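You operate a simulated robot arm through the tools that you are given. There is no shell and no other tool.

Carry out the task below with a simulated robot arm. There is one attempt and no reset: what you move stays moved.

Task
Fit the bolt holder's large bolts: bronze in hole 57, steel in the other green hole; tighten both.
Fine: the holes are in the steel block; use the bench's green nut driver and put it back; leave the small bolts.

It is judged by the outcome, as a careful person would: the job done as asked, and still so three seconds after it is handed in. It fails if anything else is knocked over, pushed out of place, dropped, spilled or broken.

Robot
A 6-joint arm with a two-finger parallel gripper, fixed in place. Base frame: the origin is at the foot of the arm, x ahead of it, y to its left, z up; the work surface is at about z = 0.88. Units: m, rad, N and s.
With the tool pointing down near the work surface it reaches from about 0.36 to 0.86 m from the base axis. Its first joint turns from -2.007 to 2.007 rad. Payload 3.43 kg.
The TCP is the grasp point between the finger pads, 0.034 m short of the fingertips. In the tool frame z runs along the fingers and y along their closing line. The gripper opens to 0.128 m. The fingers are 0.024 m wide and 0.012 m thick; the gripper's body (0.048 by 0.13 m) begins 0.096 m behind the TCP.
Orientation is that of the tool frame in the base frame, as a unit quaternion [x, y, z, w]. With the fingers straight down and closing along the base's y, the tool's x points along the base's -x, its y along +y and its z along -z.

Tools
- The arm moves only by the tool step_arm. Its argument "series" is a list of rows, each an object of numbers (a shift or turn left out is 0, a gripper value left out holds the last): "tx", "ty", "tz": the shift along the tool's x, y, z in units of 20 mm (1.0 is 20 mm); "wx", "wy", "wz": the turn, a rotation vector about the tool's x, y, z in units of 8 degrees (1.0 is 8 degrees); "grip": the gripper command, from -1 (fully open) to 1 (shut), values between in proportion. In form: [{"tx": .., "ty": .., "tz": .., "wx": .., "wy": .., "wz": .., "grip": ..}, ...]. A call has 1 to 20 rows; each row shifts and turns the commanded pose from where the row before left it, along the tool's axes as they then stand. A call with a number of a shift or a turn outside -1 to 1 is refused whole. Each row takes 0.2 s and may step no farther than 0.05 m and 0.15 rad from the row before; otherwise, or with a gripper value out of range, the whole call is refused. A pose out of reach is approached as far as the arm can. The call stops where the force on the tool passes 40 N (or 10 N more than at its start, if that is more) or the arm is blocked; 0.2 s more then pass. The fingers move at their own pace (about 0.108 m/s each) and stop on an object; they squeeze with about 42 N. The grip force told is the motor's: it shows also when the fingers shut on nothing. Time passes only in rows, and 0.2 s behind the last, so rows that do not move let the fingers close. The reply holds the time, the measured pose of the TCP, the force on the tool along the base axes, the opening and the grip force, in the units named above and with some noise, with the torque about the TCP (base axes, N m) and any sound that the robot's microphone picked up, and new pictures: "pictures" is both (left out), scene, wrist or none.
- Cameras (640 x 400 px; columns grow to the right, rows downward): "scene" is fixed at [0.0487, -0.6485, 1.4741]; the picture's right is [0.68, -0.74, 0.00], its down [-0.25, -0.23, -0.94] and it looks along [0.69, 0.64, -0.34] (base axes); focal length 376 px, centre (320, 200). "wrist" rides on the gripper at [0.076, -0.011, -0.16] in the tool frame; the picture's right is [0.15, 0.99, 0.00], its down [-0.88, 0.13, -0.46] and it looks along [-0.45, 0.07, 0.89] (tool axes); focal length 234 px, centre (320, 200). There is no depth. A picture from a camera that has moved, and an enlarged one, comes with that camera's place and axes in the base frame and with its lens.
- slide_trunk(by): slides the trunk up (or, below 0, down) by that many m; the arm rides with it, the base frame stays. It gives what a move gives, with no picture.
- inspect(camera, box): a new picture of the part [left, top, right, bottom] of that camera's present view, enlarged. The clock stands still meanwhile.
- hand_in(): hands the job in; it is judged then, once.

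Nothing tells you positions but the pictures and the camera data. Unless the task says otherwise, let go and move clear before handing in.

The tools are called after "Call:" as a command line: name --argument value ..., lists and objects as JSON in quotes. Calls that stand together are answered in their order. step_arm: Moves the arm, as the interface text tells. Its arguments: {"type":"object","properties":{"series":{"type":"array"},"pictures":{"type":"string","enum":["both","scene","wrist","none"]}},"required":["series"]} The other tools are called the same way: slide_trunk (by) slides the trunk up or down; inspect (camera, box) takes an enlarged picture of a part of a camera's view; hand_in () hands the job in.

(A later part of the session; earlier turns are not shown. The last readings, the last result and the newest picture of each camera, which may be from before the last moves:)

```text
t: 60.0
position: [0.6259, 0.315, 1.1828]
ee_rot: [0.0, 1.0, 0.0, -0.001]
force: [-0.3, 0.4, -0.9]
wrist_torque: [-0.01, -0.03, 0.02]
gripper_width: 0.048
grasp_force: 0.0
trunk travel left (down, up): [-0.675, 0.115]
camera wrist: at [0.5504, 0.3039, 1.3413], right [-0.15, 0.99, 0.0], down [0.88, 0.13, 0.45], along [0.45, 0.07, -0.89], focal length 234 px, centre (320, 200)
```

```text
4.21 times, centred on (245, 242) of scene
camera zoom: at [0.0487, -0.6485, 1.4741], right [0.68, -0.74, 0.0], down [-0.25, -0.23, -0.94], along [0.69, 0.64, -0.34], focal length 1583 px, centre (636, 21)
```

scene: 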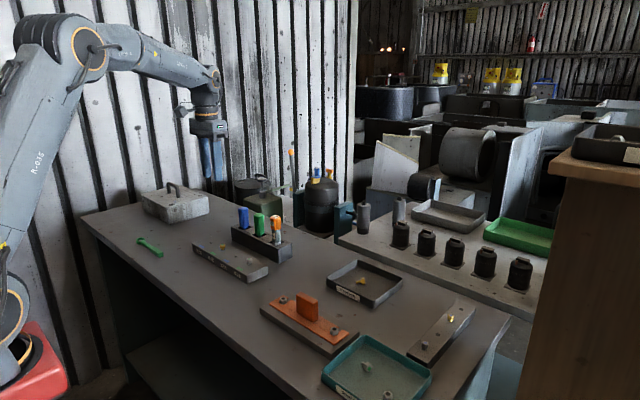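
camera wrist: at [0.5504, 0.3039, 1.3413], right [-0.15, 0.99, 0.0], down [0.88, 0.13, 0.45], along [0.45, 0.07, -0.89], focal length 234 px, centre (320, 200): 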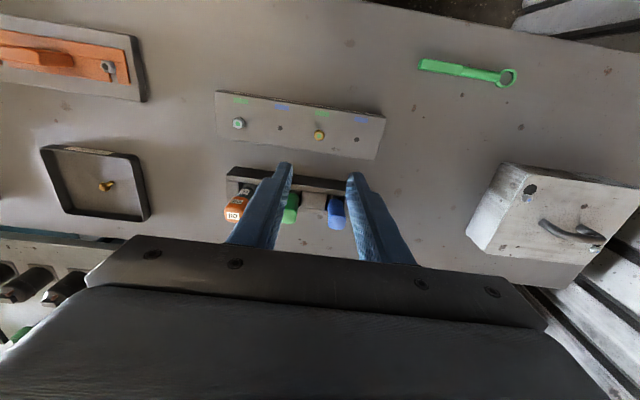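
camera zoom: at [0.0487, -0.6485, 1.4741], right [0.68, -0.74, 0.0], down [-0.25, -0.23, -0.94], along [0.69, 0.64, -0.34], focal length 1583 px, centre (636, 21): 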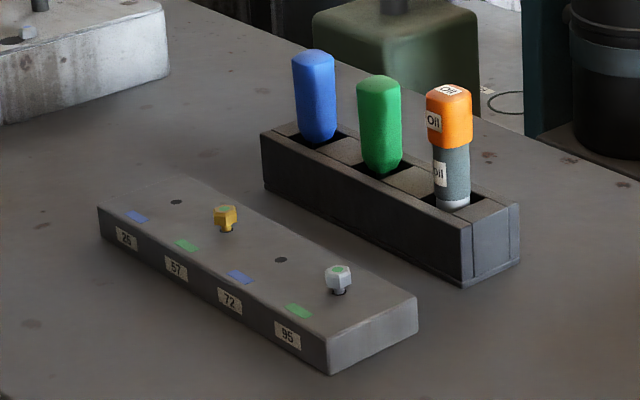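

Both bolts sit upright in the right holes. I'll open wide and move nearer the rack for a clear view of the green driver.

Call:
step_arm --series '[{"tx": -1, "ty": -0.5, "grip": -1}, {"tx": -1, "ty": -0.5}, {"tx": -1, "ty": -0.5}, {"tx": -0.5}, {}]' --pictures "wrist"

Call:
inspect --camera "wrist" --box '[240, 130, 400, 240]'

```text
t: 61.2
position: [0.6936, 0.2839, 1.1822]
ee_rot: [0.0, 1.0, 0.0, 0.0]
force: [0.1, 0.6, -1.2]
wrist_torque: [-0.01, 0.04, -0.01]
gripper_width: 0.1278
grasp_force: 0.0
trunk travel left (down, up): [-0.675, 0.115]
camera wrist: at [0.6199, 0.2725, 1.3404], right [-0.15, 0.99, 0.0], down [0.88, 0.13, 0.45], along [0.45, 0.07, -0.89], focal length 234 px, centre (320, 200)
```

wrist: 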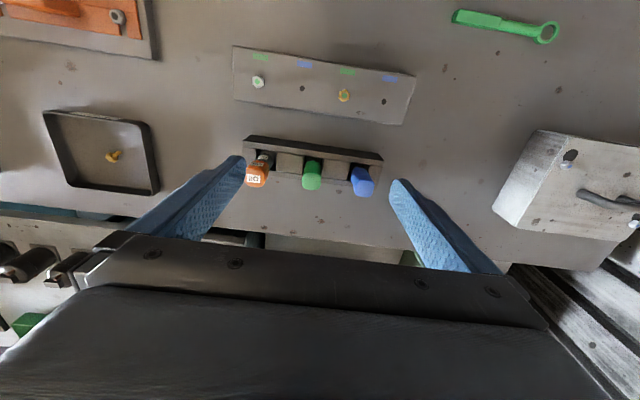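

```text
3.64 times, centred on (320, 185) of wrist
camera zoom: at [0.6199, 0.2725, 1.3404], right [-0.15, 0.99, 0.0], down [0.88, 0.13, 0.45], along [0.45, 0.07, -0.89], focal length 852 px, centre (320, 254)
```

zoom: 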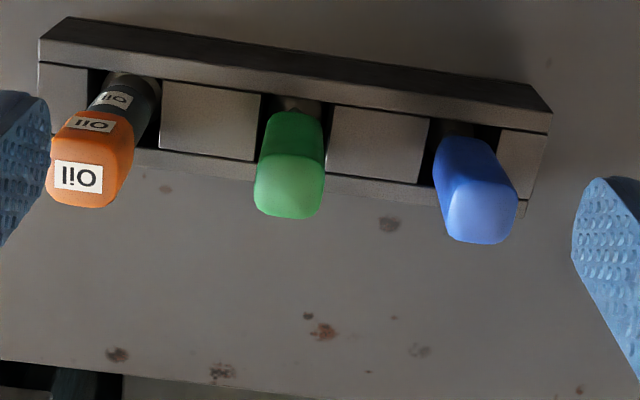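

The green driver's handle is upright at about (0.760, 0.281), about 27 mm square, with its top at z ≈ 1.004. Tightening needs clockwise turns, so I'll wind the wrist back first and see how far it turns.

Call:
step_arm --series '[{"wz": -1}, {"wz": -1}, {"wz": -1}, {"wz": -1}, {"wz": -1}, {"wz": -1}, {"wz": -1}, {"wz": -1}, {"wz": -1}, {"wz": -1}, {"wz": -1}, {"wz": -0.25}, {}]' --pictures "wrist"

```text
t: 64.0
position: [0.695, 0.284, 1.1817]
ee_rot: [0.707, -0.707, -0.001, 0.001]
force: [-0.5, -0.2, 0.2]
wrist_torque: [0.01, 0.01, -0.01]
gripper_width: 0.1279
grasp_force: 0.1
trunk travel left (down, up): [-0.675, 0.115]
camera wrist: at [0.7074, 0.2086, 1.3404], right [-0.99, -0.15, 0.0], down [-0.13, 0.88, 0.46], along [-0.07, 0.45, -0.89], focal length 234 px, centre (320, 200)
```

wrist: 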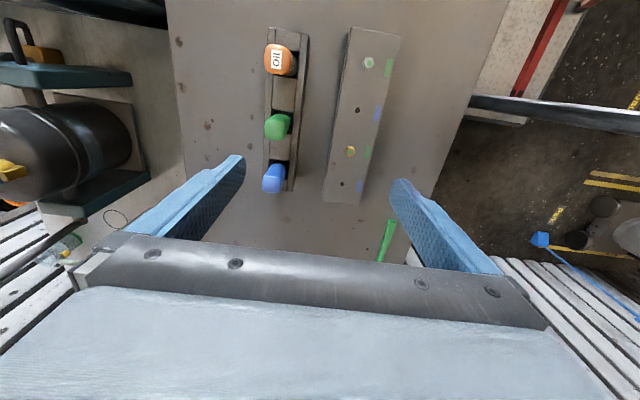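

That quarter turn worked. I'll try another 90° back to see if the range allows it.

Call:
step_arm --series '[{"wz": -1}, {"wz": -1}, {"wz": -1}, {"wz": -1}, {"wz": -1}, {"wz": -1}, {"wz": -1}, {"wz": -1}, {"wz": -1}, {"wz": -1}, {"wz": -1}, {"wz": -0.25}, {}]' --pictures "wrist"

```text
t: 66.8
position: [0.6949, 0.2839, 1.1821]
ee_rot: [1.0, 0.001, -0.001, 0.0]
force: [0.2, -0.4, 0.5]
wrist_torque: [-0.01, 0.01, 0.0]
gripper_width: 0.128
grasp_force: 0.0
trunk travel left (down, up): [-0.675, 0.115]
camera wrist: at [0.7716, 0.2956, 1.3409], right [0.15, -0.99, 0.0], down [-0.88, -0.13, 0.46], along [-0.45, -0.07, -0.89], focal length 234 px, centre (320, 200)
```

wrist: 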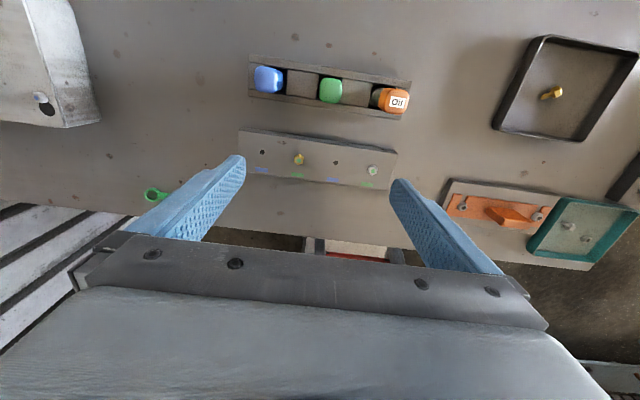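

The wrist turns back to -180° freely, giving at least a full clockwise turn later. Now checking the green handle from this side.

Call:
inspect --camera "wrist" --box '[240, 50, 420, 190]'

Call:
inspect --camera "wrist" --box '[305, 65, 355, 115]'

```text
2.86 times, centred on (330, 120) of wrist
camera zoom: at [0.7716, 0.2956, 1.3409], right [0.15, -0.99, 0.0], down [-0.88, -0.13, 0.46], along [-0.45, -0.07, -0.89], focal length 669 px, centre (291, 429)
```

zoom: 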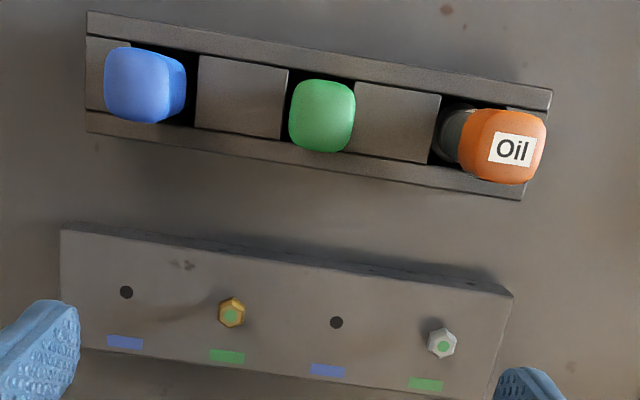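

```text
8.00 times, centred on (330, 90) of wrist
camera zoom: at [0.7716, 0.2956, 1.3409], right [0.15, -0.99, 0.0], down [-0.88, -0.13, 0.46], along [-0.45, -0.07, -0.89], focal length 1873 px, centre (240, 1080)
```

zoom: 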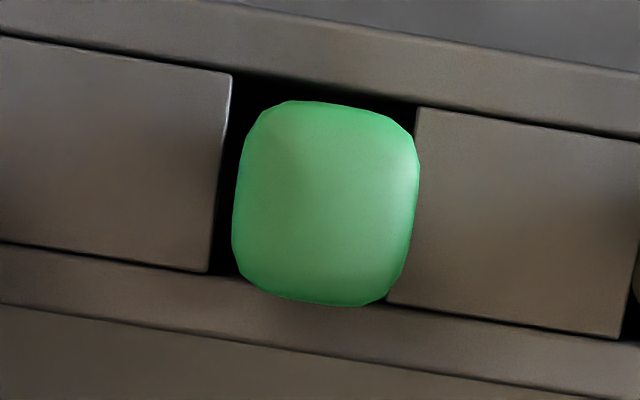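

The handle centre averages to (0.7614, 0.2803). I'm moving over it with the gripper at 64 mm and stopping just above its top.

Call:
step_arm --series '[{"tx": 0.83, "ty": 0.045, "grip": 0.0}, {"tx": 0.83, "ty": 0.045}, {"tx": 0.83, "ty": 0.045}, {"tx": 0.83, "ty": 0.045}, {"tz": 1}, {"tz": 1}, {"tz": 1}, {"tz": 1}, {"tz": 1}, {"tz": 1}, {}]'

Call:
inspect --camera "wrist" --box '[240, 100, 400, 240]'

Call:
inspect --camera "scene" --box '[220, 160, 300, 270]'

```text
t: 69.2
position: [0.7609, 0.2827, 1.0617]
ee_rot: [1.0, 0.0, -0.001, 0.0]
force: [-1.0, 0.2, 0.0]
wrist_torque: [0.0, 0.02, 0.02]
gripper_width: 0.0641
grasp_force: 0.1
trunk travel left (down, up): [-0.675, 0.115]
camera wrist: at [0.8375, 0.2935, 1.22], right [0.15, -0.99, 0.0], down [-0.88, -0.13, 0.46], along [-0.45, -0.07, -0.89], focal length 234 px, centre (320, 200)
```

scene: 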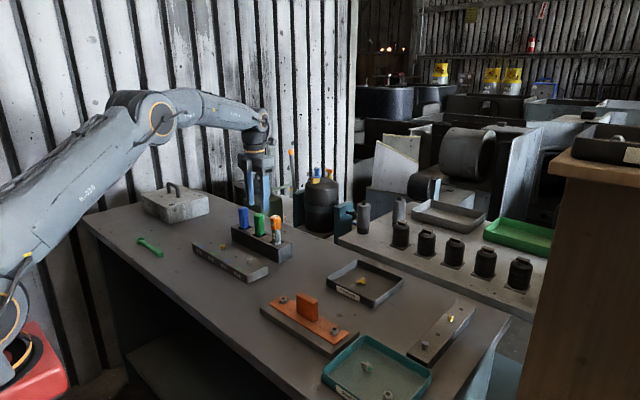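
wrist: 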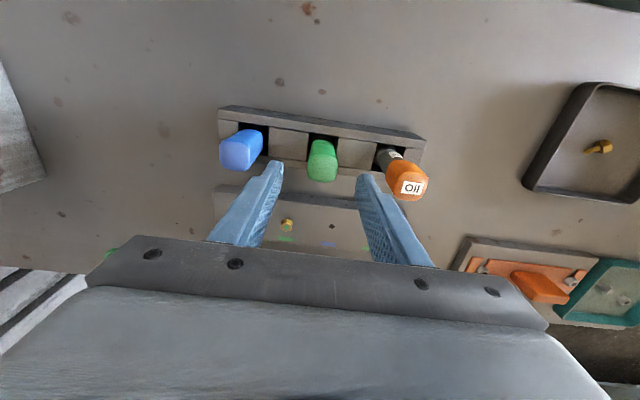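

```text
2.86 times, centred on (320, 170) of wrist
camera zoom: at [0.8375, 0.2935, 1.22], right [0.15, -0.99, 0.0], down [-0.88, -0.13, 0.46], along [-0.45, -0.07, -0.89], focal length 669 px, centre (320, 286)
```

zoom: 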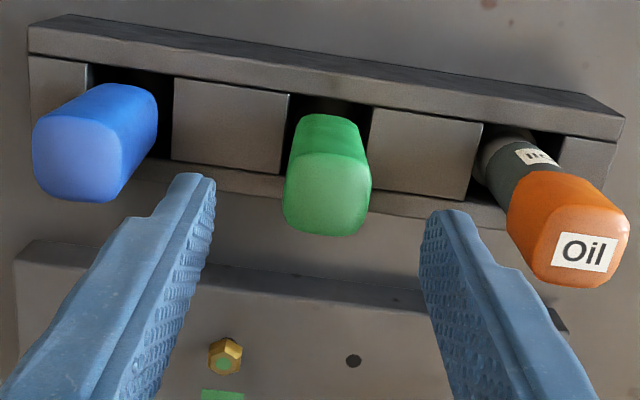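

```text
3.64 times, centred on (260, 215) of scene
camera zoom: at [0.0487, -0.6485, 1.4741], right [0.68, -0.74, 0.0], down [-0.25, -0.23, -0.94], along [0.69, 0.64, -0.34], focal length 1368 px, centre (538, 146)
```

zoom: 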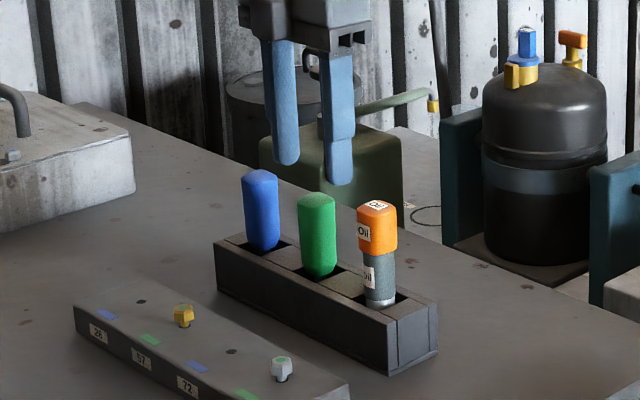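

The handle is about 2.7 mm to tool +y of centre. I'll correct that and go down so the pads cover the handle, with the tips about 1 cm above the rack.

Call:
step_arm --series '[{"tx": 0.03, "ty": 0.13}, {"tz": 0.8}, {"tz": 0.8}, {}]' --pictures "none"

Call:
inspect --camera "wrist" --box '[260, 120, 380, 240]'

Call:
inspect --camera "scene" --box '[225, 190, 295, 260]'

```text
t: 70.2
position: [0.7611, 0.28, 1.029]
ee_rot: [1.0, 0.0, -0.001, 0.0]
force: [0.0, 0.4, -0.4]
wrist_torque: [0.0, -0.03, 0.02]
gripper_width: 0.0641
grasp_force: 0.0
trunk travel left (down, up): [-0.675, 0.115]
```

```text
3.33 times, centred on (320, 180) of wrist
camera zoom: at [0.8377, 0.2902, 1.1876], right [0.15, -0.99, 0.0], down [-0.88, -0.13, 0.46], along [-0.45, -0.07, -0.89], focal length 781 px, centre (320, 267)
```

zoom: 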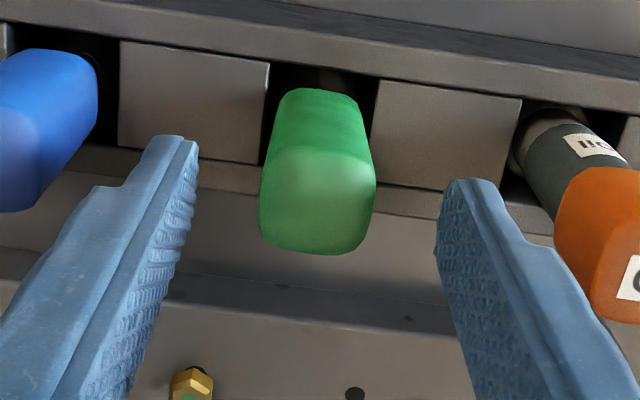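

```text
5.71 times, centred on (260, 225) of scene
camera zoom: at [0.0487, -0.6485, 1.4741], right [0.68, -0.74, 0.0], down [-0.25, -0.23, -0.94], along [0.69, 0.64, -0.34], focal length 2149 px, centre (663, 57)
```

zoom: 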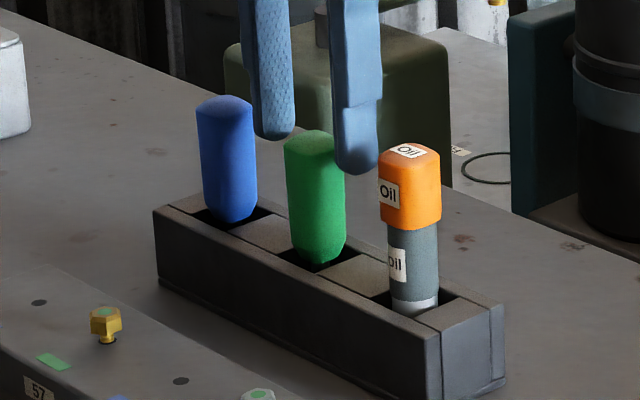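

Centred on the handle in both directions. I'm descending to grip height.

Call:
step_arm --series '[{"tz": 0.9}, {"tz": 0.9}, {"tz": 0.7}, {}]' --pictures "none"

Call:
inspect --camera "scene" --box '[225, 190, 295, 260]'

Call:
inspect --camera "wrist" --box '[260, 120, 380, 240]'

```text
t: 71.2
position: [0.7631, 0.2772, 0.9798]
ee_rot: [1.0, 0.001, -0.001, 0.0]
force: [0.9, -0.5, -0.2]
wrist_torque: [0.0, -0.02, 0.04]
gripper_width: 0.0638
grasp_force: 0.1
trunk travel left (down, up): [-0.675, 0.115]
```

```text
5.71 times, centred on (260, 225) of scene
camera zoom: at [0.0487, -0.6485, 1.4741], right [0.68, -0.74, 0.0], down [-0.25, -0.23, -0.94], along [0.69, 0.64, -0.34], focal length 2149 px, centre (663, 57)
```

zoom: 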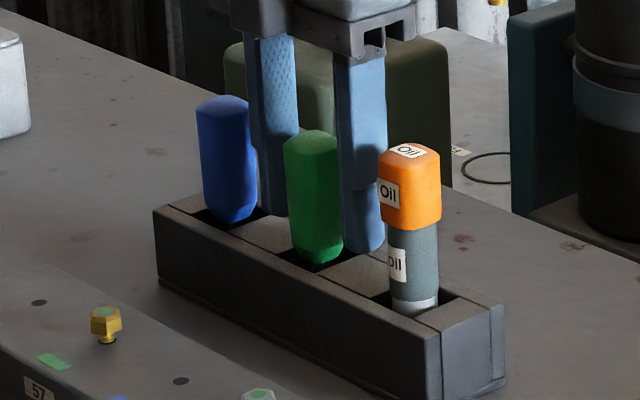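

```text
3.33 times, centred on (320, 180) of wrist
camera zoom: at [0.8389, 0.2894, 1.1385], right [0.15, -0.99, 0.0], down [-0.88, -0.13, 0.46], along [-0.45, -0.07, -0.89], focal length 781 px, centre (320, 267)
```

zoom: 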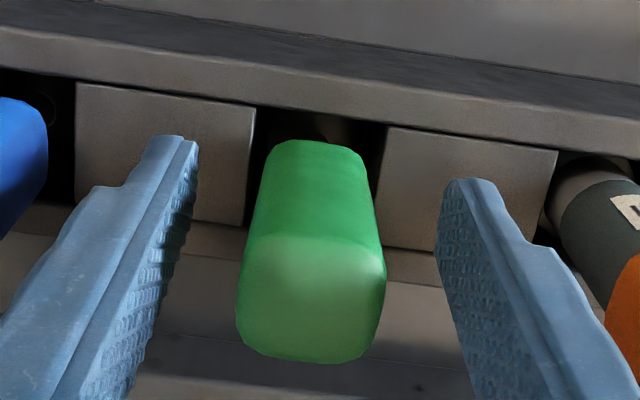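

The handle is about 1.3 mm off-centre toward base +y. I'll nudge and then close on it.

Call:
step_arm --series '[{"tx": -0.02, "ty": -0.065, "tz": 0.05}, {"grip": 0.3}, {"grip": 0.6}, {"grip": 1.0}, {}, {}]' --pictures "none"

Call:
inspect --camera "wrist" --box '[260, 120, 380, 240]'

Call:
inspect --camera "scene" --box '[225, 190, 295, 260]'

```text
t: 72.6
position: [0.7606, 0.2797, 0.9787]
ee_rot: [1.0, 0.0, -0.001, 0.0]
force: [0.7, 1.3, 0.4]
wrist_torque: [-0.01, -0.03, 0.02]
gripper_width: 0.0296
grasp_force: 41.5
trunk travel left (down, up): [-0.675, 0.115]
```

```text
3.33 times, centred on (320, 180) of wrist
camera zoom: at [0.8384, 0.2904, 1.1374], right [0.15, -0.99, 0.0], down [-0.88, -0.13, 0.46], along [-0.45, -0.07, -0.89], focal length 781 px, centre (320, 267)
```

zoom: 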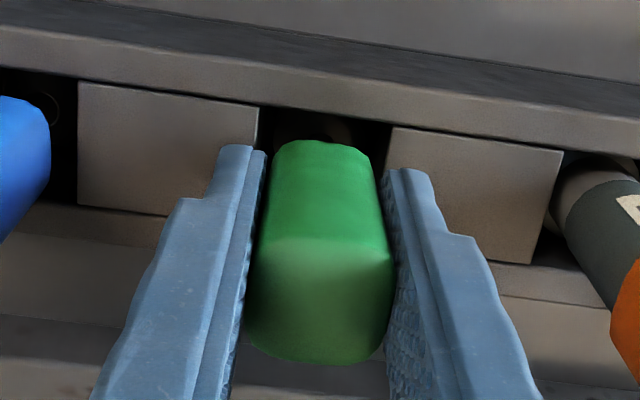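

```text
5.71 times, centred on (260, 225) of scene
camera zoom: at [0.0487, -0.6485, 1.4741], right [0.68, -0.74, 0.0], down [-0.25, -0.23, -0.94], along [0.69, 0.64, -0.34], focal length 2149 px, centre (663, 57)
```

zoom: 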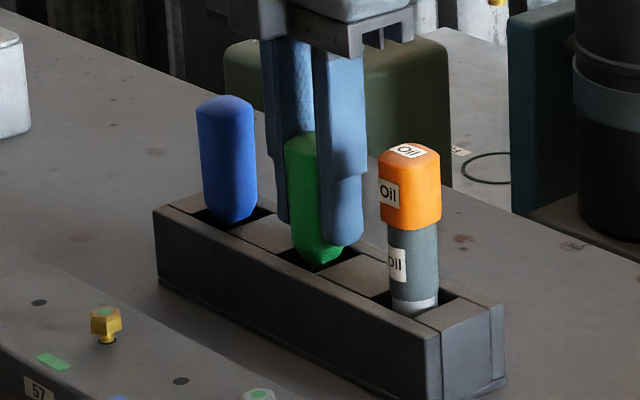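

The green handle is gripped with almost no side force, at TCP (0.761, 0.280, 0.979), which I'll need for putting it back. I'm lifting it straight up.

Call:
step_arm --series '[{"tz": -0.4}, {"tz": -0.6}, {"tz": -0.8}, {"tz": -0.9}, {"tz": -0.9}, {"tz": -0.9}, {"tz": -0.9}, {"tz": -0.9}, {}]'

Call:
inspect --camera "scene" --box '[215, 130, 305, 260]'

Call:
inspect --camera "wrist" --box '[240, 100, 400, 240]'

```text
t: 74.6
position: [0.762, 0.2802, 1.1065]
ee_rot: [1.0, 0.0, -0.001, 0.0]
force: [0.2, 0.8, -0.8]
wrist_torque: [0.01, 0.03, -0.01]
gripper_width: 0.0292
grasp_force: 41.6
trunk travel left (down, up): [-0.675, 0.115]
camera wrist: at [0.8381, 0.2912, 1.2642], right [0.15, -0.99, 0.0], down [-0.88, -0.13, 0.46], along [-0.45, -0.07, -0.89], focal length 234 px, centre (320, 200)
```

scene: 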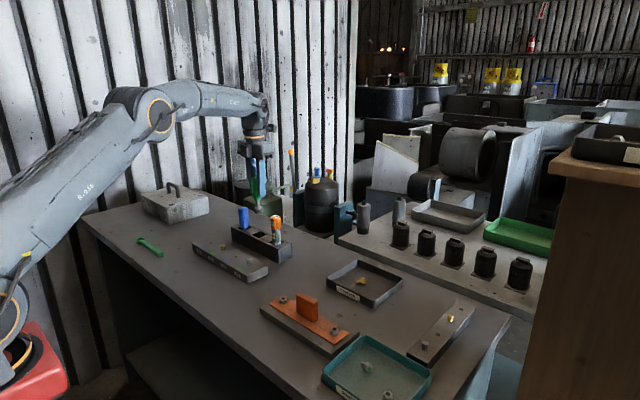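
wrist: 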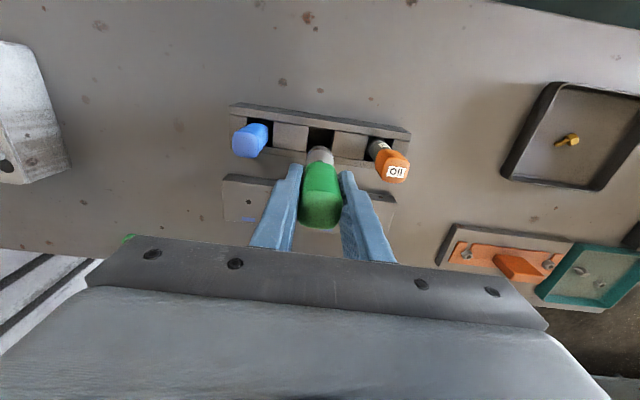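

```text
3.08 times, centred on (260, 195) of scene
camera zoom: at [0.0487, -0.6485, 1.4741], right [0.68, -0.74, 0.0], down [-0.25, -0.23, -0.94], along [0.69, 0.64, -0.34], focal length 1157 px, centre (505, 215)
```

zoom: 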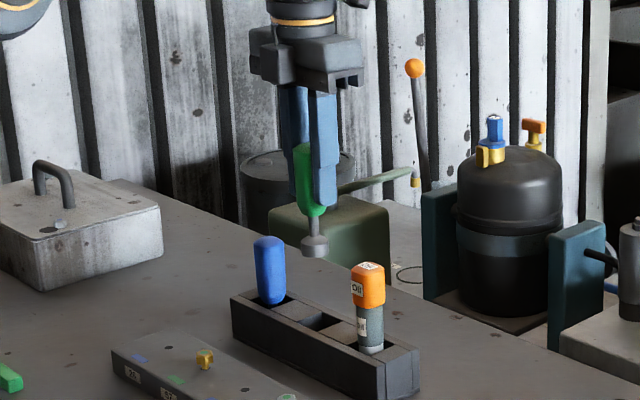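

```text
2.86 times, centred on (320, 170) of wrist
camera zoom: at [0.8381, 0.2912, 1.2642], right [0.15, -0.99, 0.0], down [-0.88, -0.13, 0.46], along [-0.45, -0.07, -0.89], focal length 669 px, centre (320, 286)
```

zoom: 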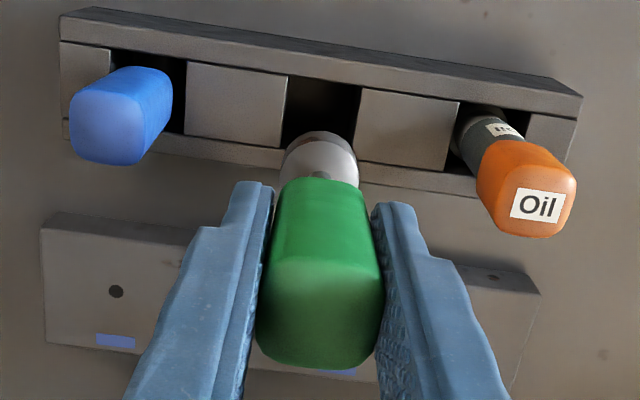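

The driver is out: a green handle with a steel socket whose mouth is about 94 mm below the TCP. I'm carrying it over to the bronze bolt in hole 57, at about (0.636, 0.3145).

Call:
step_arm --series '[{"tx": -0.9, "ty": -0.245}, {"tx": -0.9, "ty": -0.245}, {"tx": -0.9, "ty": -0.245}, {"tx": -0.9, "ty": -0.245}, {"tx": -0.9, "ty": -0.245}, {"tx": -0.9, "ty": -0.245}, {"tx": -0.9, "ty": -0.245}, {"tz": 0.7}, {"tz": 0.7}, {}]'

Call:
inspect --camera "scene" --box '[195, 180, 285, 280]'

Call:
inspect --camera "wrist" --box '[260, 90, 380, 230]'

```text
t: 76.8
position: [0.6356, 0.3156, 1.0774]
ee_rot: [1.0, -0.001, -0.001, 0.0]
force: [0.4, -0.4, -0.8]
wrist_torque: [-0.04, 0.0, 0.01]
gripper_width: 0.0293
grasp_force: 42.3
trunk travel left (down, up): [-0.675, 0.115]
camera wrist: at [0.7123, 0.3257, 1.2356], right [0.15, -0.99, 0.0], down [-0.88, -0.13, 0.46], along [-0.45, -0.07, -0.89], focal length 234 px, centre (320, 200)
```

scene: 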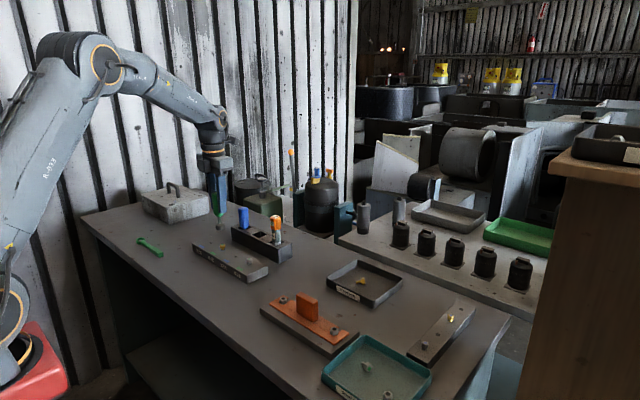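
wrist: 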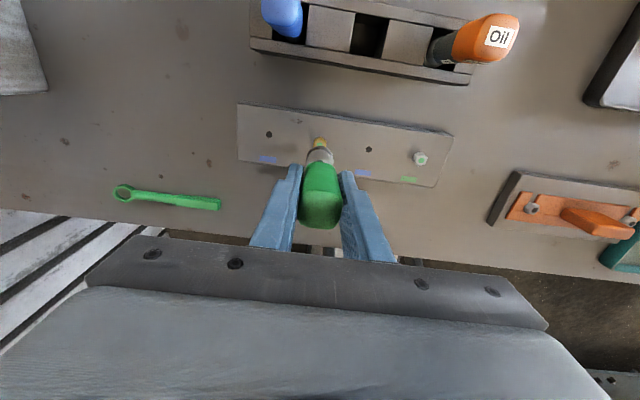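

```text
4.00 times, centred on (240, 230) of scene
camera zoom: at [0.0487, -0.6485, 1.4741], right [0.68, -0.74, 0.0], down [-0.25, -0.23, -0.94], along [0.69, 0.64, -0.34], focal length 1504 px, centre (640, 80)
```

zoom: 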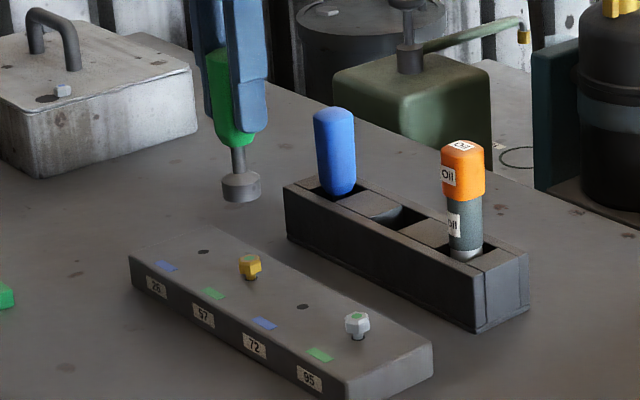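

```text
2.86 times, centred on (320, 160) of wrist
camera zoom: at [0.7123, 0.3257, 1.2356], right [0.15, -0.99, 0.0], down [-0.88, -0.13, 0.46], along [-0.45, -0.07, -0.89], focal length 669 px, centre (320, 314)
```

zoom: 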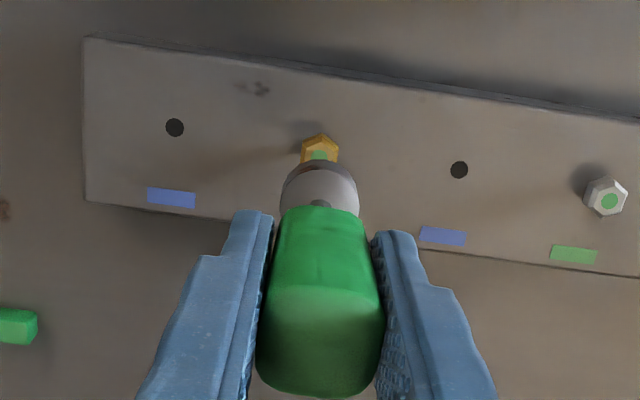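

The socket hangs above the bronze bolt. I want its exact offset from the tool axis, so I'm zooming in on both views.

Call:
inspect --camera "scene" --box '[205, 195, 245, 250]'

Call:
inspect --camera "scene" --box '[190, 150, 240, 220]'

Call:
inspect --camera "wrist" --box '[295, 130, 345, 190]'

```text
7.27 times, centred on (225, 222) of scene
camera zoom: at [0.0487, -0.6485, 1.4741], right [0.68, -0.74, 0.0], down [-0.25, -0.23, -0.94], along [0.69, 0.64, -0.34], focal length 2735 px, centre (1011, 36)
```

zoom: 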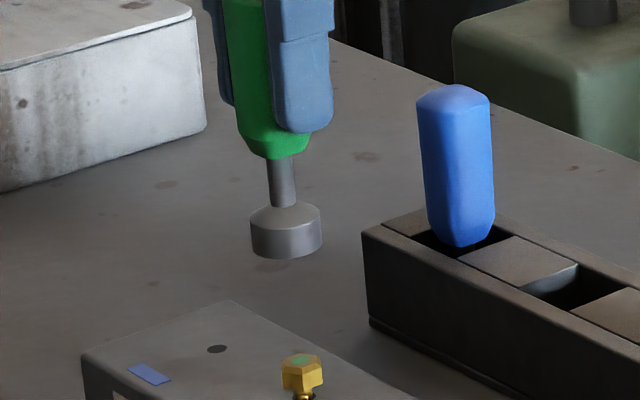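

```text
5.71 times, centred on (215, 185) of scene
camera zoom: at [0.0487, -0.6485, 1.4741], right [0.68, -0.74, 0.0], down [-0.25, -0.23, -0.94], along [0.69, 0.64, -0.34], focal length 2149 px, centre (920, 286)
```

zoom: 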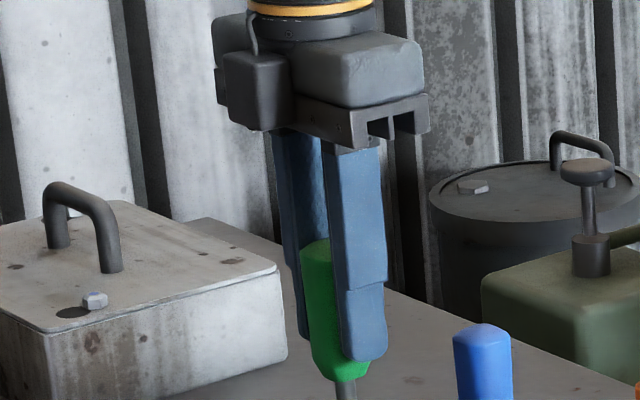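

```text
6.67 times, centred on (320, 160) of wrist
camera zoom: at [0.7123, 0.3257, 1.2356], right [0.15, -0.99, 0.0], down [-0.88, -0.13, 0.46], along [-0.45, -0.07, -0.89], focal length 1561 px, centre (320, 467)
```

zoom: 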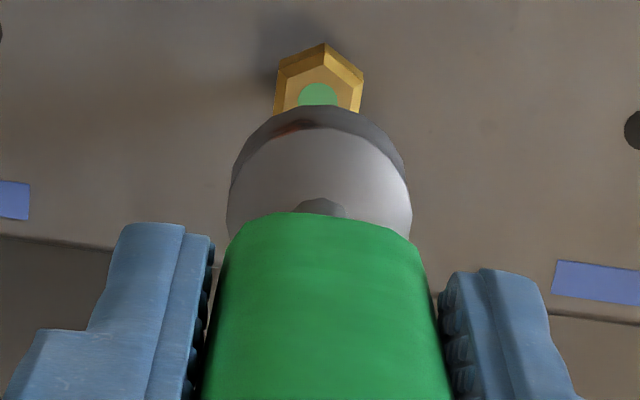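

The socket hangs about 3 mm to base -x of the tool axis. I'll shift +3 mm in x to put it over the bolt, lower to just above the head and check.

Call:
step_arm --series '[{"tx": 0.15}, {"tz": 0.8}, {"tz": 0.8}, {"tz": 0.7}, {}]' --pictures "none"

Call:
inspect --camera "scene" --box '[205, 215, 245, 260]'

Call:
inspect --camera "wrist" --box '[295, 130, 345, 190]'

```text
t: 78.0
position: [0.6385, 0.3134, 1.0295]
ee_rot: [1.0, 0.0, -0.001, 0.0]
force: [0.7, 0.6, -0.6]
wrist_torque: [0.0, 0.02, -0.01]
gripper_width: 0.0294
grasp_force: 42.5
trunk travel left (down, up): [-0.675, 0.115]
```

```text
8.89 times, centred on (225, 238) of scene
camera zoom: at [0.0487, -0.6485, 1.4741], right [0.68, -0.74, 0.0], down [-0.25, -0.23, -0.94], along [0.69, 0.64, -0.34], focal length 3343 px, centre (1164, -133)
```

zoom: 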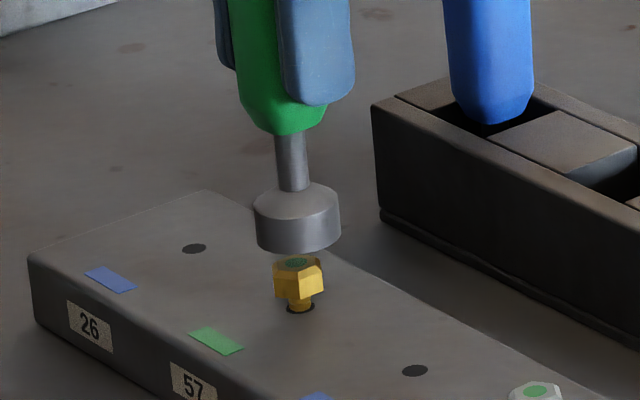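

```text
6.67 times, centred on (320, 160) of wrist
camera zoom: at [0.7154, 0.3259, 1.1895], right [0.15, -0.99, 0.0], down [-0.88, -0.13, 0.46], along [-0.45, -0.07, -0.89], focal length 1561 px, centre (320, 467)
```

zoom: 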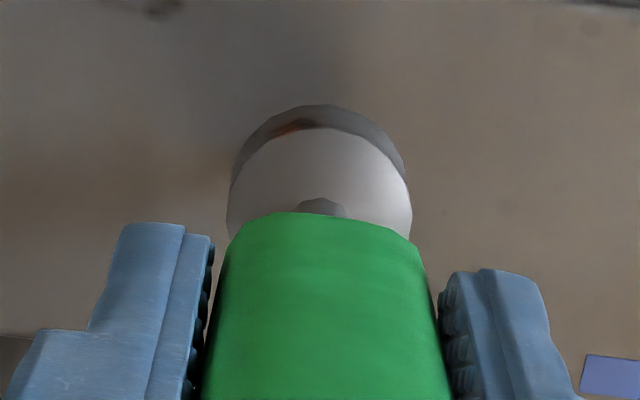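

The socket is now about 1 mm beyond the bolt axis. I'll come back 0.7 mm and lower gently to contact.

Call:
step_arm --series '[{"tx": -0.035, "tz": 0.2}, {"tz": 0.2}, {}]' --pictures "none"

Call:
inspect --camera "scene" --box '[205, 215, 245, 260]'

Call:
step_arm --series '[{"tz": 0.1}, {}]' --pictures "none"

Call:
inspect --camera "scene" --box '[205, 215, 245, 260]'

```text
t: 78.8
position: [0.6379, 0.3137, 1.0233]
ee_rot: [1.0, 0.0, -0.001, 0.0]
force: [-0.2, 0.3, -0.4]
wrist_torque: [0.0, -0.01, -0.04]
gripper_width: 0.0295
grasp_force: 42.0
trunk travel left (down, up): [-0.675, 0.115]
```

```text
8.89 times, centred on (225, 238) of scene
camera zoom: at [0.0487, -0.6485, 1.4741], right [0.68, -0.74, 0.0], down [-0.25, -0.23, -0.94], along [0.69, 0.64, -0.34], focal length 3343 px, centre (1164, -133)
```

zoom: 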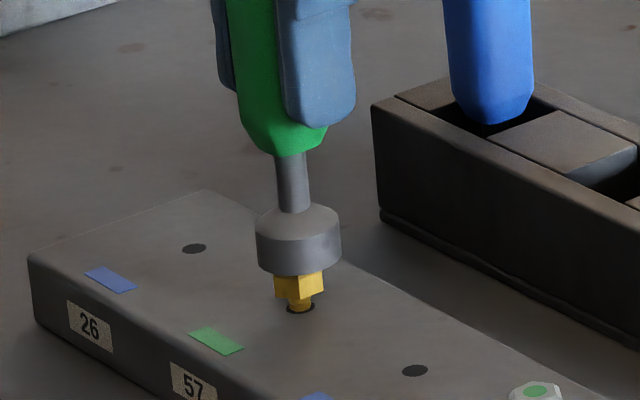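

```text
t: 79.4
position: [0.638, 0.3143, 1.0209]
ee_rot: [1.0, -0.001, 0.0, 0.0]
force: [-0.9, 0.4, -0.7]
wrist_torque: [0.0, -0.01, 0.02]
gripper_width: 0.0292
grasp_force: 42.1
trunk travel left (down, up): [-0.675, 0.115]
```

```text
8.89 times, centred on (225, 238) of scene
camera zoom: at [0.0487, -0.6485, 1.4741], right [0.68, -0.74, 0.0], down [-0.25, -0.23, -0.94], along [0.69, 0.64, -0.34], focal length 3343 px, centre (1164, -133)
```

zoom: 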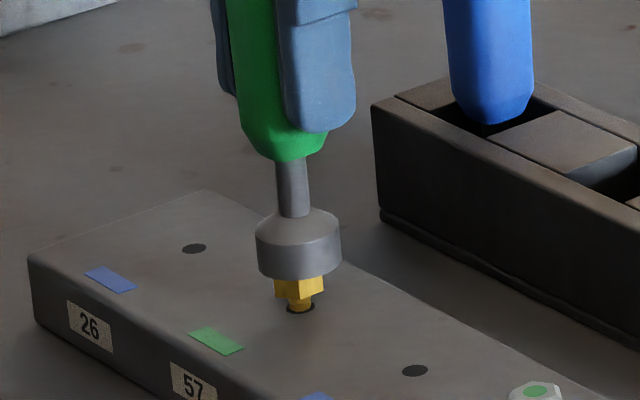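

The socket rim is close to the top of the head. I'm going down in 1.5 mm steps, watching for contact.

Call:
step_arm --series '[{"tz": 0.08}, {}]' --pictures "none"

Call:
step_arm --series '[{"tz": 0.08}, {}]' --pictures "none"

Call:
inspect --camera "scene" --box '[205, 215, 245, 260]'

```text
t: 80.0
position: [0.6379, 0.3132, 1.0197]
ee_rot: [1.0, 0.0, -0.001, 0.0]
force: [1.0, 0.0, -1.8]
wrist_torque: [0.01, 0.02, -0.01]
gripper_width: 0.0293
grasp_force: 42.7
trunk travel left (down, up): [-0.675, 0.115]
```

```text
t: 80.6
position: [0.6375, 0.3144, 1.0182]
ee_rot: [1.0, 0.0, -0.001, 0.0]
force: [0.2, 0.7, -1.5]
wrist_torque: [-0.01, 0.05, 0.0]
gripper_width: 0.0294
grasp_force: 42.0
trunk travel left (down, up): [-0.675, 0.115]
```

```text
8.89 times, centred on (225, 238) of scene
camera zoom: at [0.0487, -0.6485, 1.4741], right [0.68, -0.74, 0.0], down [-0.25, -0.23, -0.94], along [0.69, 0.64, -0.34], focal length 3343 px, centre (1164, -133)
```

zoom: 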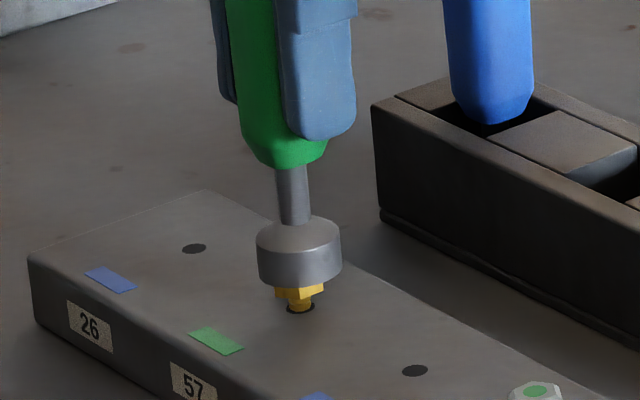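

The socket has passed over the head top without contact, so it's slipping onto the hex. I'm continuing down.

Call:
step_arm --series '[{"tz": 0.1}, {}]' --pictures "none"

Call:
step_arm --series '[{"tz": 0.1}, {}]' --pictures "none"

Call:
inspect --camera "scene" --box '[205, 215, 245, 260]'

```text
t: 81.2
position: [0.6368, 0.3144, 1.0155]
ee_rot: [1.0, 0.0, -0.001, 0.0]
force: [0.0, -0.3, -1.0]
wrist_torque: [0.03, -0.02, -0.01]
gripper_width: 0.0294
grasp_force: 42.0
trunk travel left (down, up): [-0.675, 0.115]
```

```text
t: 81.8
position: [0.6361, 0.3144, 1.0129]
ee_rot: [1.0, 0.001, -0.001, 0.0]
force: [0.2, 1.0, -2.4]
wrist_torque: [-0.01, 0.01, -0.04]
gripper_width: 0.0292
grasp_force: 42.7
trunk travel left (down, up): [-0.675, 0.115]
```

```text
8.89 times, centred on (225, 238) of scene
camera zoom: at [0.0487, -0.6485, 1.4741], right [0.68, -0.74, 0.0], down [-0.25, -0.23, -0.94], along [0.69, 0.64, -0.34], focal length 3343 px, centre (1164, -133)
```

zoom: 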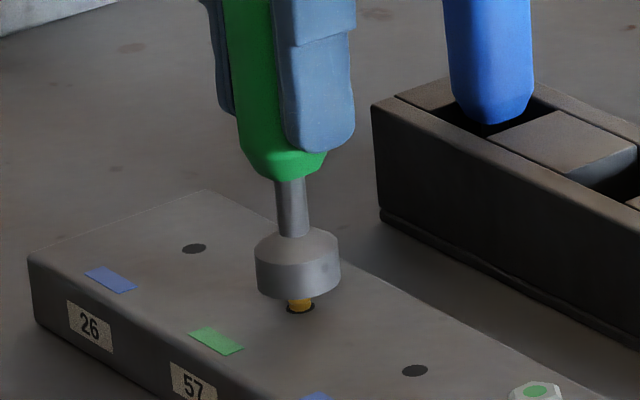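

The head is mostly inside the socket. A little further until it bottoms.

Call:
step_arm --series '[{"tz": 0.08}, {}]' --pictures "none"

Call:
step_arm --series '[{"tz": 0.08}, {}]' --pictures "none"

Call:
inspect --camera "scene" --box '[205, 215, 245, 260]'

```text
t: 82.4
position: [0.6355, 0.3146, 1.0123]
ee_rot: [1.0, 0.0, -0.001, 0.0]
force: [-0.4, 0.2, -1.7]
wrist_torque: [-0.02, -0.05, 0.01]
gripper_width: 0.0291
grasp_force: 41.5
trunk travel left (down, up): [-0.675, 0.115]
```

```text
t: 83.0
position: [0.637, 0.3143, 1.0105]
ee_rot: [1.0, 0.0, -0.001, 0.0]
force: [0.0, -0.3, -0.6]
wrist_torque: [0.0, -0.03, 0.0]
gripper_width: 0.0295
grasp_force: 42.0
trunk travel left (down, up): [-0.675, 0.115]
```

```text
8.89 times, centred on (225, 238) of scene
camera zoom: at [0.0487, -0.6485, 1.4741], right [0.68, -0.74, 0.0], down [-0.25, -0.23, -0.94], along [0.69, 0.64, -0.34], focal length 3343 px, centre (1164, -133)
```

zoom: 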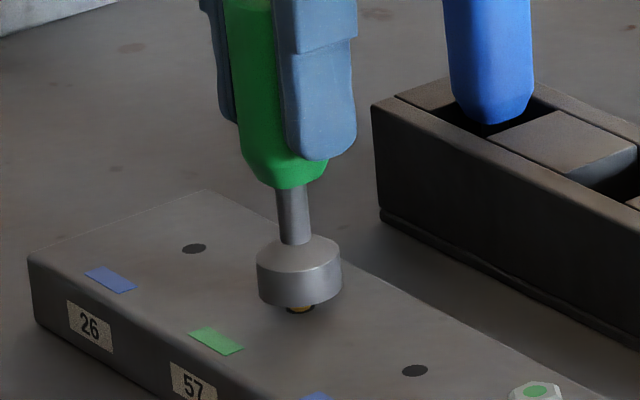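

Still no contact. Another 1.5 mm, then I'll try a small clockwise turn and read the torque.

Call:
step_arm --series '[{"tz": 0.08}, {}]' --pictures "none"

Call:
step_arm --series '[{"wz": 0.5}, {"wz": 0.5}, {}]' --pictures "none"

```text
t: 83.6
position: [0.637, 0.3132, 1.0086]
ee_rot: [1.0, 0.0, 0.0, 0.0]
force: [-0.7, 0.4, 4.6]
wrist_torque: [-0.03, 0.04, 0.0]
gripper_width: 0.0294
grasp_force: 42.0
trunk travel left (down, up): [-0.675, 0.115]
```

```text
t: 84.4
position: [0.6362, 0.3137, 1.0098]
ee_rot: [0.998, -0.069, 0.0, 0.0]
force: [-0.1, -1.0, 7.4]
wrist_torque: [-0.06, 0.09, 0.05]
gripper_width: 0.0294
grasp_force: 42.1
trunk travel left (down, up): [-0.675, 0.115]
```

Contact at about 5–7 N: the socket has bottomed on the head. I'm turning clockwise and watching the forces, torque and sound.

Call:
step_arm --series '[{"wz": 1, "ty": 0.012}, {"wz": 1, "ty": 0.012}, {"wz": 1, "ty": 0.012}, {"wz": 1, "ty": 0.012}, {}]' --pictures "none"

Call:
inspect --camera "scene" --box '[205, 215, 245, 260]'

```text
t: 85.6
position: [0.637, 0.3139, 1.0089]
ee_rot: [0.94, -0.342, -0.001, 0.001]
force: [0.2, 0.0, -0.2]
wrist_torque: [0.0, -0.01, 0.03]
gripper_width: 0.0296
grasp_force: 41.9
trunk travel left (down, up): [-0.675, 0.115]
```

```text
8.89 times, centred on (225, 238) of scene
camera zoom: at [0.0487, -0.6485, 1.4741], right [0.68, -0.74, 0.0], down [-0.25, -0.23, -0.94], along [0.69, 0.64, -0.34], focal length 3343 px, centre (1164, -133)
```

zoom: 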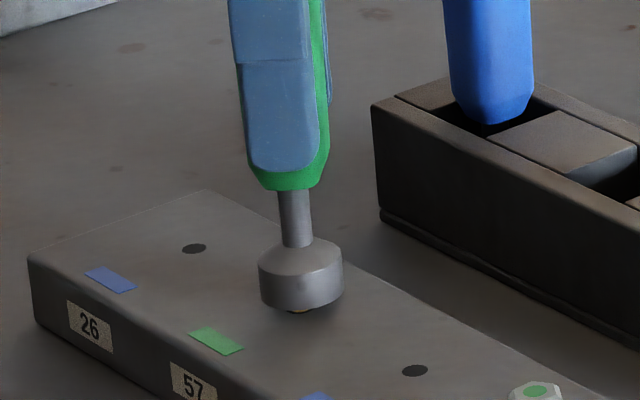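

The vertical force fell away as I turned, so the bolt is turning and sinking. I'm continuing clockwise while following it down.

Call:
step_arm --series '[{"tz": 0.05}, {}]' --pictures "none"

Call:
step_arm --series '[{"wz": 1, "ty": 0.01, "tz": 0.01}, {"wz": 1, "ty": 0.01, "tz": 0.01}, {"wz": 1, "ty": 0.01, "tz": 0.01}, {"wz": 1, "ty": 0.01, "tz": 0.01}, {"wz": 1, "ty": 0.01, "tz": 0.01}, {}]' --pictures "none"

```text
t: 86.2
position: [0.638, 0.3133, 1.0093]
ee_rot: [0.94, -0.342, 0.0, 0.0]
force: [-0.5, -0.4, 9.1]
wrist_torque: [-0.02, 0.07, 0.07]
gripper_width: 0.0296
grasp_force: 41.6
trunk travel left (down, up): [-0.675, 0.115]
```

```text
t: 87.6
position: [0.6357, 0.312, 1.0082]
ee_rot: [0.766, -0.643, 0.0, -0.001]
force: [-2.3, -2.2, 27.4]
wrist_torque: [-0.14, 0.23, 0.07]
gripper_width: 0.0292
grasp_force: 42.1
trunk travel left (down, up): [-0.675, 0.115]
```

The force went up to 27 N, so I followed too fast. I'll ease off a bit and turn on without pushing, to see the true sink rate.

Call:
step_arm --series '[{"tz": -0.05}, {}]' --pictures "none"

Call:
step_arm --series '[{"wz": 1}, {"wz": 1}, {"wz": 1}, {"wz": 1}, {"wz": 1}, {}]' --pictures "none"

Call:
inspect --camera "scene" --box '[205, 215, 245, 260]'

```text
t: 88.2
position: [0.6361, 0.3127, 1.0082]
ee_rot: [0.766, -0.643, 0.001, 0.001]
force: [1.3, -0.9, 19.8]
wrist_torque: [-0.07, -0.07, 0.03]
gripper_width: 0.0294
grasp_force: 41.9
trunk travel left (down, up): [-0.675, 0.115]
```

```text
t: 89.6
position: [0.6356, 0.3127, 1.0082]
ee_rot: [-0.499, 0.866, 0.001, -0.002]
force: [-3.2, 1.1, 9.1]
wrist_torque: [0.08, 0.27, 0.06]
gripper_width: 0.0294
grasp_force: 41.7
trunk travel left (down, up): [-0.675, 0.115]
```

```text
8.89 times, centred on (225, 238) of scene
camera zoom: at [0.0487, -0.6485, 1.4741], right [0.68, -0.74, 0.0], down [-0.25, -0.23, -0.94], along [0.69, 0.64, -0.34], focal length 3343 px, centre (1164, -133)
```

zoom: 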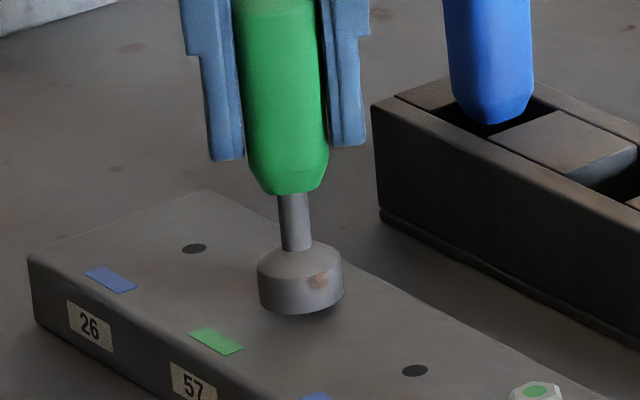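

The force fell from 20 to 9 N over 40°, so the bolt is going in. Continuing to turn with a small follow-down.

Call:
step_arm --series '[{"wz": 1, "tz": 0.008}, {"wz": 1, "tz": 0.008}, {"wz": 1, "tz": 0.008}, {"wz": 1, "tz": 0.008}, {"wz": 1, "tz": 0.008}, {}]' --pictures "none"

Call:
step_arm --series '[{"wz": 1, "tz": 0.008}, {"wz": 1, "tz": 0.008}, {"wz": 1, "tz": 0.008}, {"wz": 1, "tz": 0.008}, {"wz": 1, "tz": 0.008}, {}]' --pictures "none"

Call:
inspect --camera "scene" --box '[205, 215, 245, 260]'

```text
t: 91.0
position: [0.6372, 0.3121, 1.0075]
ee_rot: [-0.173, 0.985, 0.0, 0.001]
force: [-4.1, 0.9, 3.1]
wrist_torque: [0.13, 0.29, 0.06]
gripper_width: 0.0297
grasp_force: 41.5
trunk travel left (down, up): [-0.675, 0.115]
```

```text
t: 92.4
position: [0.6362, 0.3141, 1.007]
ee_rot: [0.175, 0.985, 0.0, 0.0]
force: [-9.0, 2.4, 10.0]
wrist_torque: [0.26, 0.82, 0.15]
gripper_width: 0.0295
grasp_force: 42.3
trunk travel left (down, up): [-0.675, 0.115]
```

```text
8.89 times, centred on (225, 238) of scene
camera zoom: at [0.0487, -0.6485, 1.4741], right [0.68, -0.74, 0.0], down [-0.25, -0.23, -0.94], along [0.69, 0.64, -0.34], focal length 3343 px, centre (1164, -133)
```

zoom: 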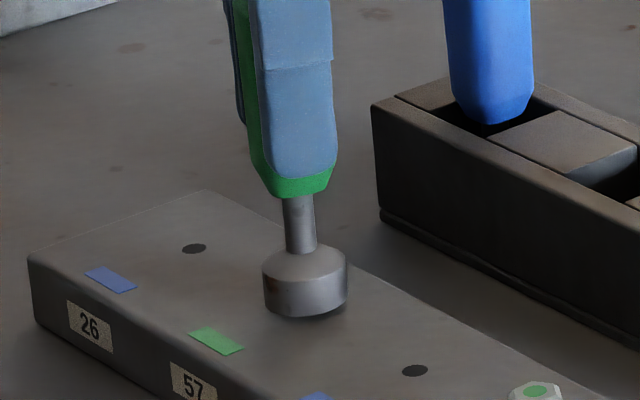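

About 200° turned so far, and a side load of 9 N shows the driver runs slightly off the tool axis. I'll shift 2 mm to take that out and then pivot about the driver's own axis.

Call:
step_arm --series '[{"tx": 0.05}, {"tx": 0.045, "ty": 0.007}, {}]' --pictures "none"

Call:
step_arm --series '[{"wz": 1, "ty": 0.017, "tz": 0.008}, {"wz": 1, "ty": 0.017, "tz": 0.008}, {"wz": 1, "ty": 0.017, "tz": 0.008}, {"wz": 1, "ty": 0.017, "tz": 0.008}, {"wz": 1, "ty": 0.017, "tz": 0.008}, {}]' --pictures "none"

Call:
inspect --camera "scene" --box '[205, 215, 245, 260]'

```text
t: 93.2
position: [0.6355, 0.3124, 1.0064]
ee_rot: [0.173, 0.985, 0.0, 0.0]
force: [3.8, 2.0, 9.1]
wrist_torque: [0.17, -0.28, 0.06]
gripper_width: 0.0294
grasp_force: 41.8
trunk travel left (down, up): [-0.675, 0.115]
```

```text
t: 94.6
position: [0.6349, 0.314, 1.0059]
ee_rot: [0.501, 0.866, 0.0, 0.0]
force: [-1.5, -5.3, 23.1]
wrist_torque: [-0.43, 0.15, 0.08]
gripper_width: 0.0295
grasp_force: 42.1
trunk travel left (down, up): [-0.675, 0.115]
```

```text
8.89 times, centred on (225, 238) of scene
camera zoom: at [0.0487, -0.6485, 1.4741], right [0.68, -0.74, 0.0], down [-0.25, -0.23, -0.94], along [0.69, 0.64, -0.34], focal length 3343 px, centre (1164, -133)
```

zoom: 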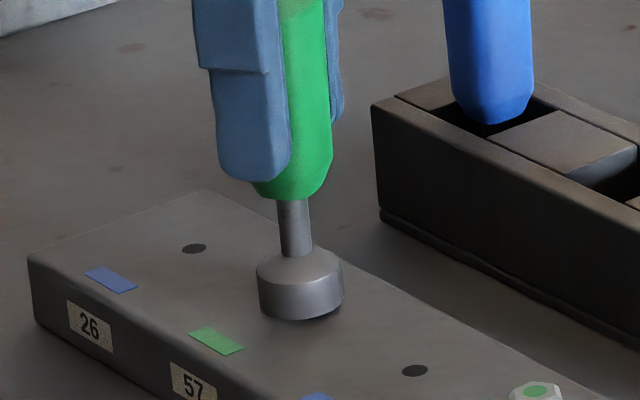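

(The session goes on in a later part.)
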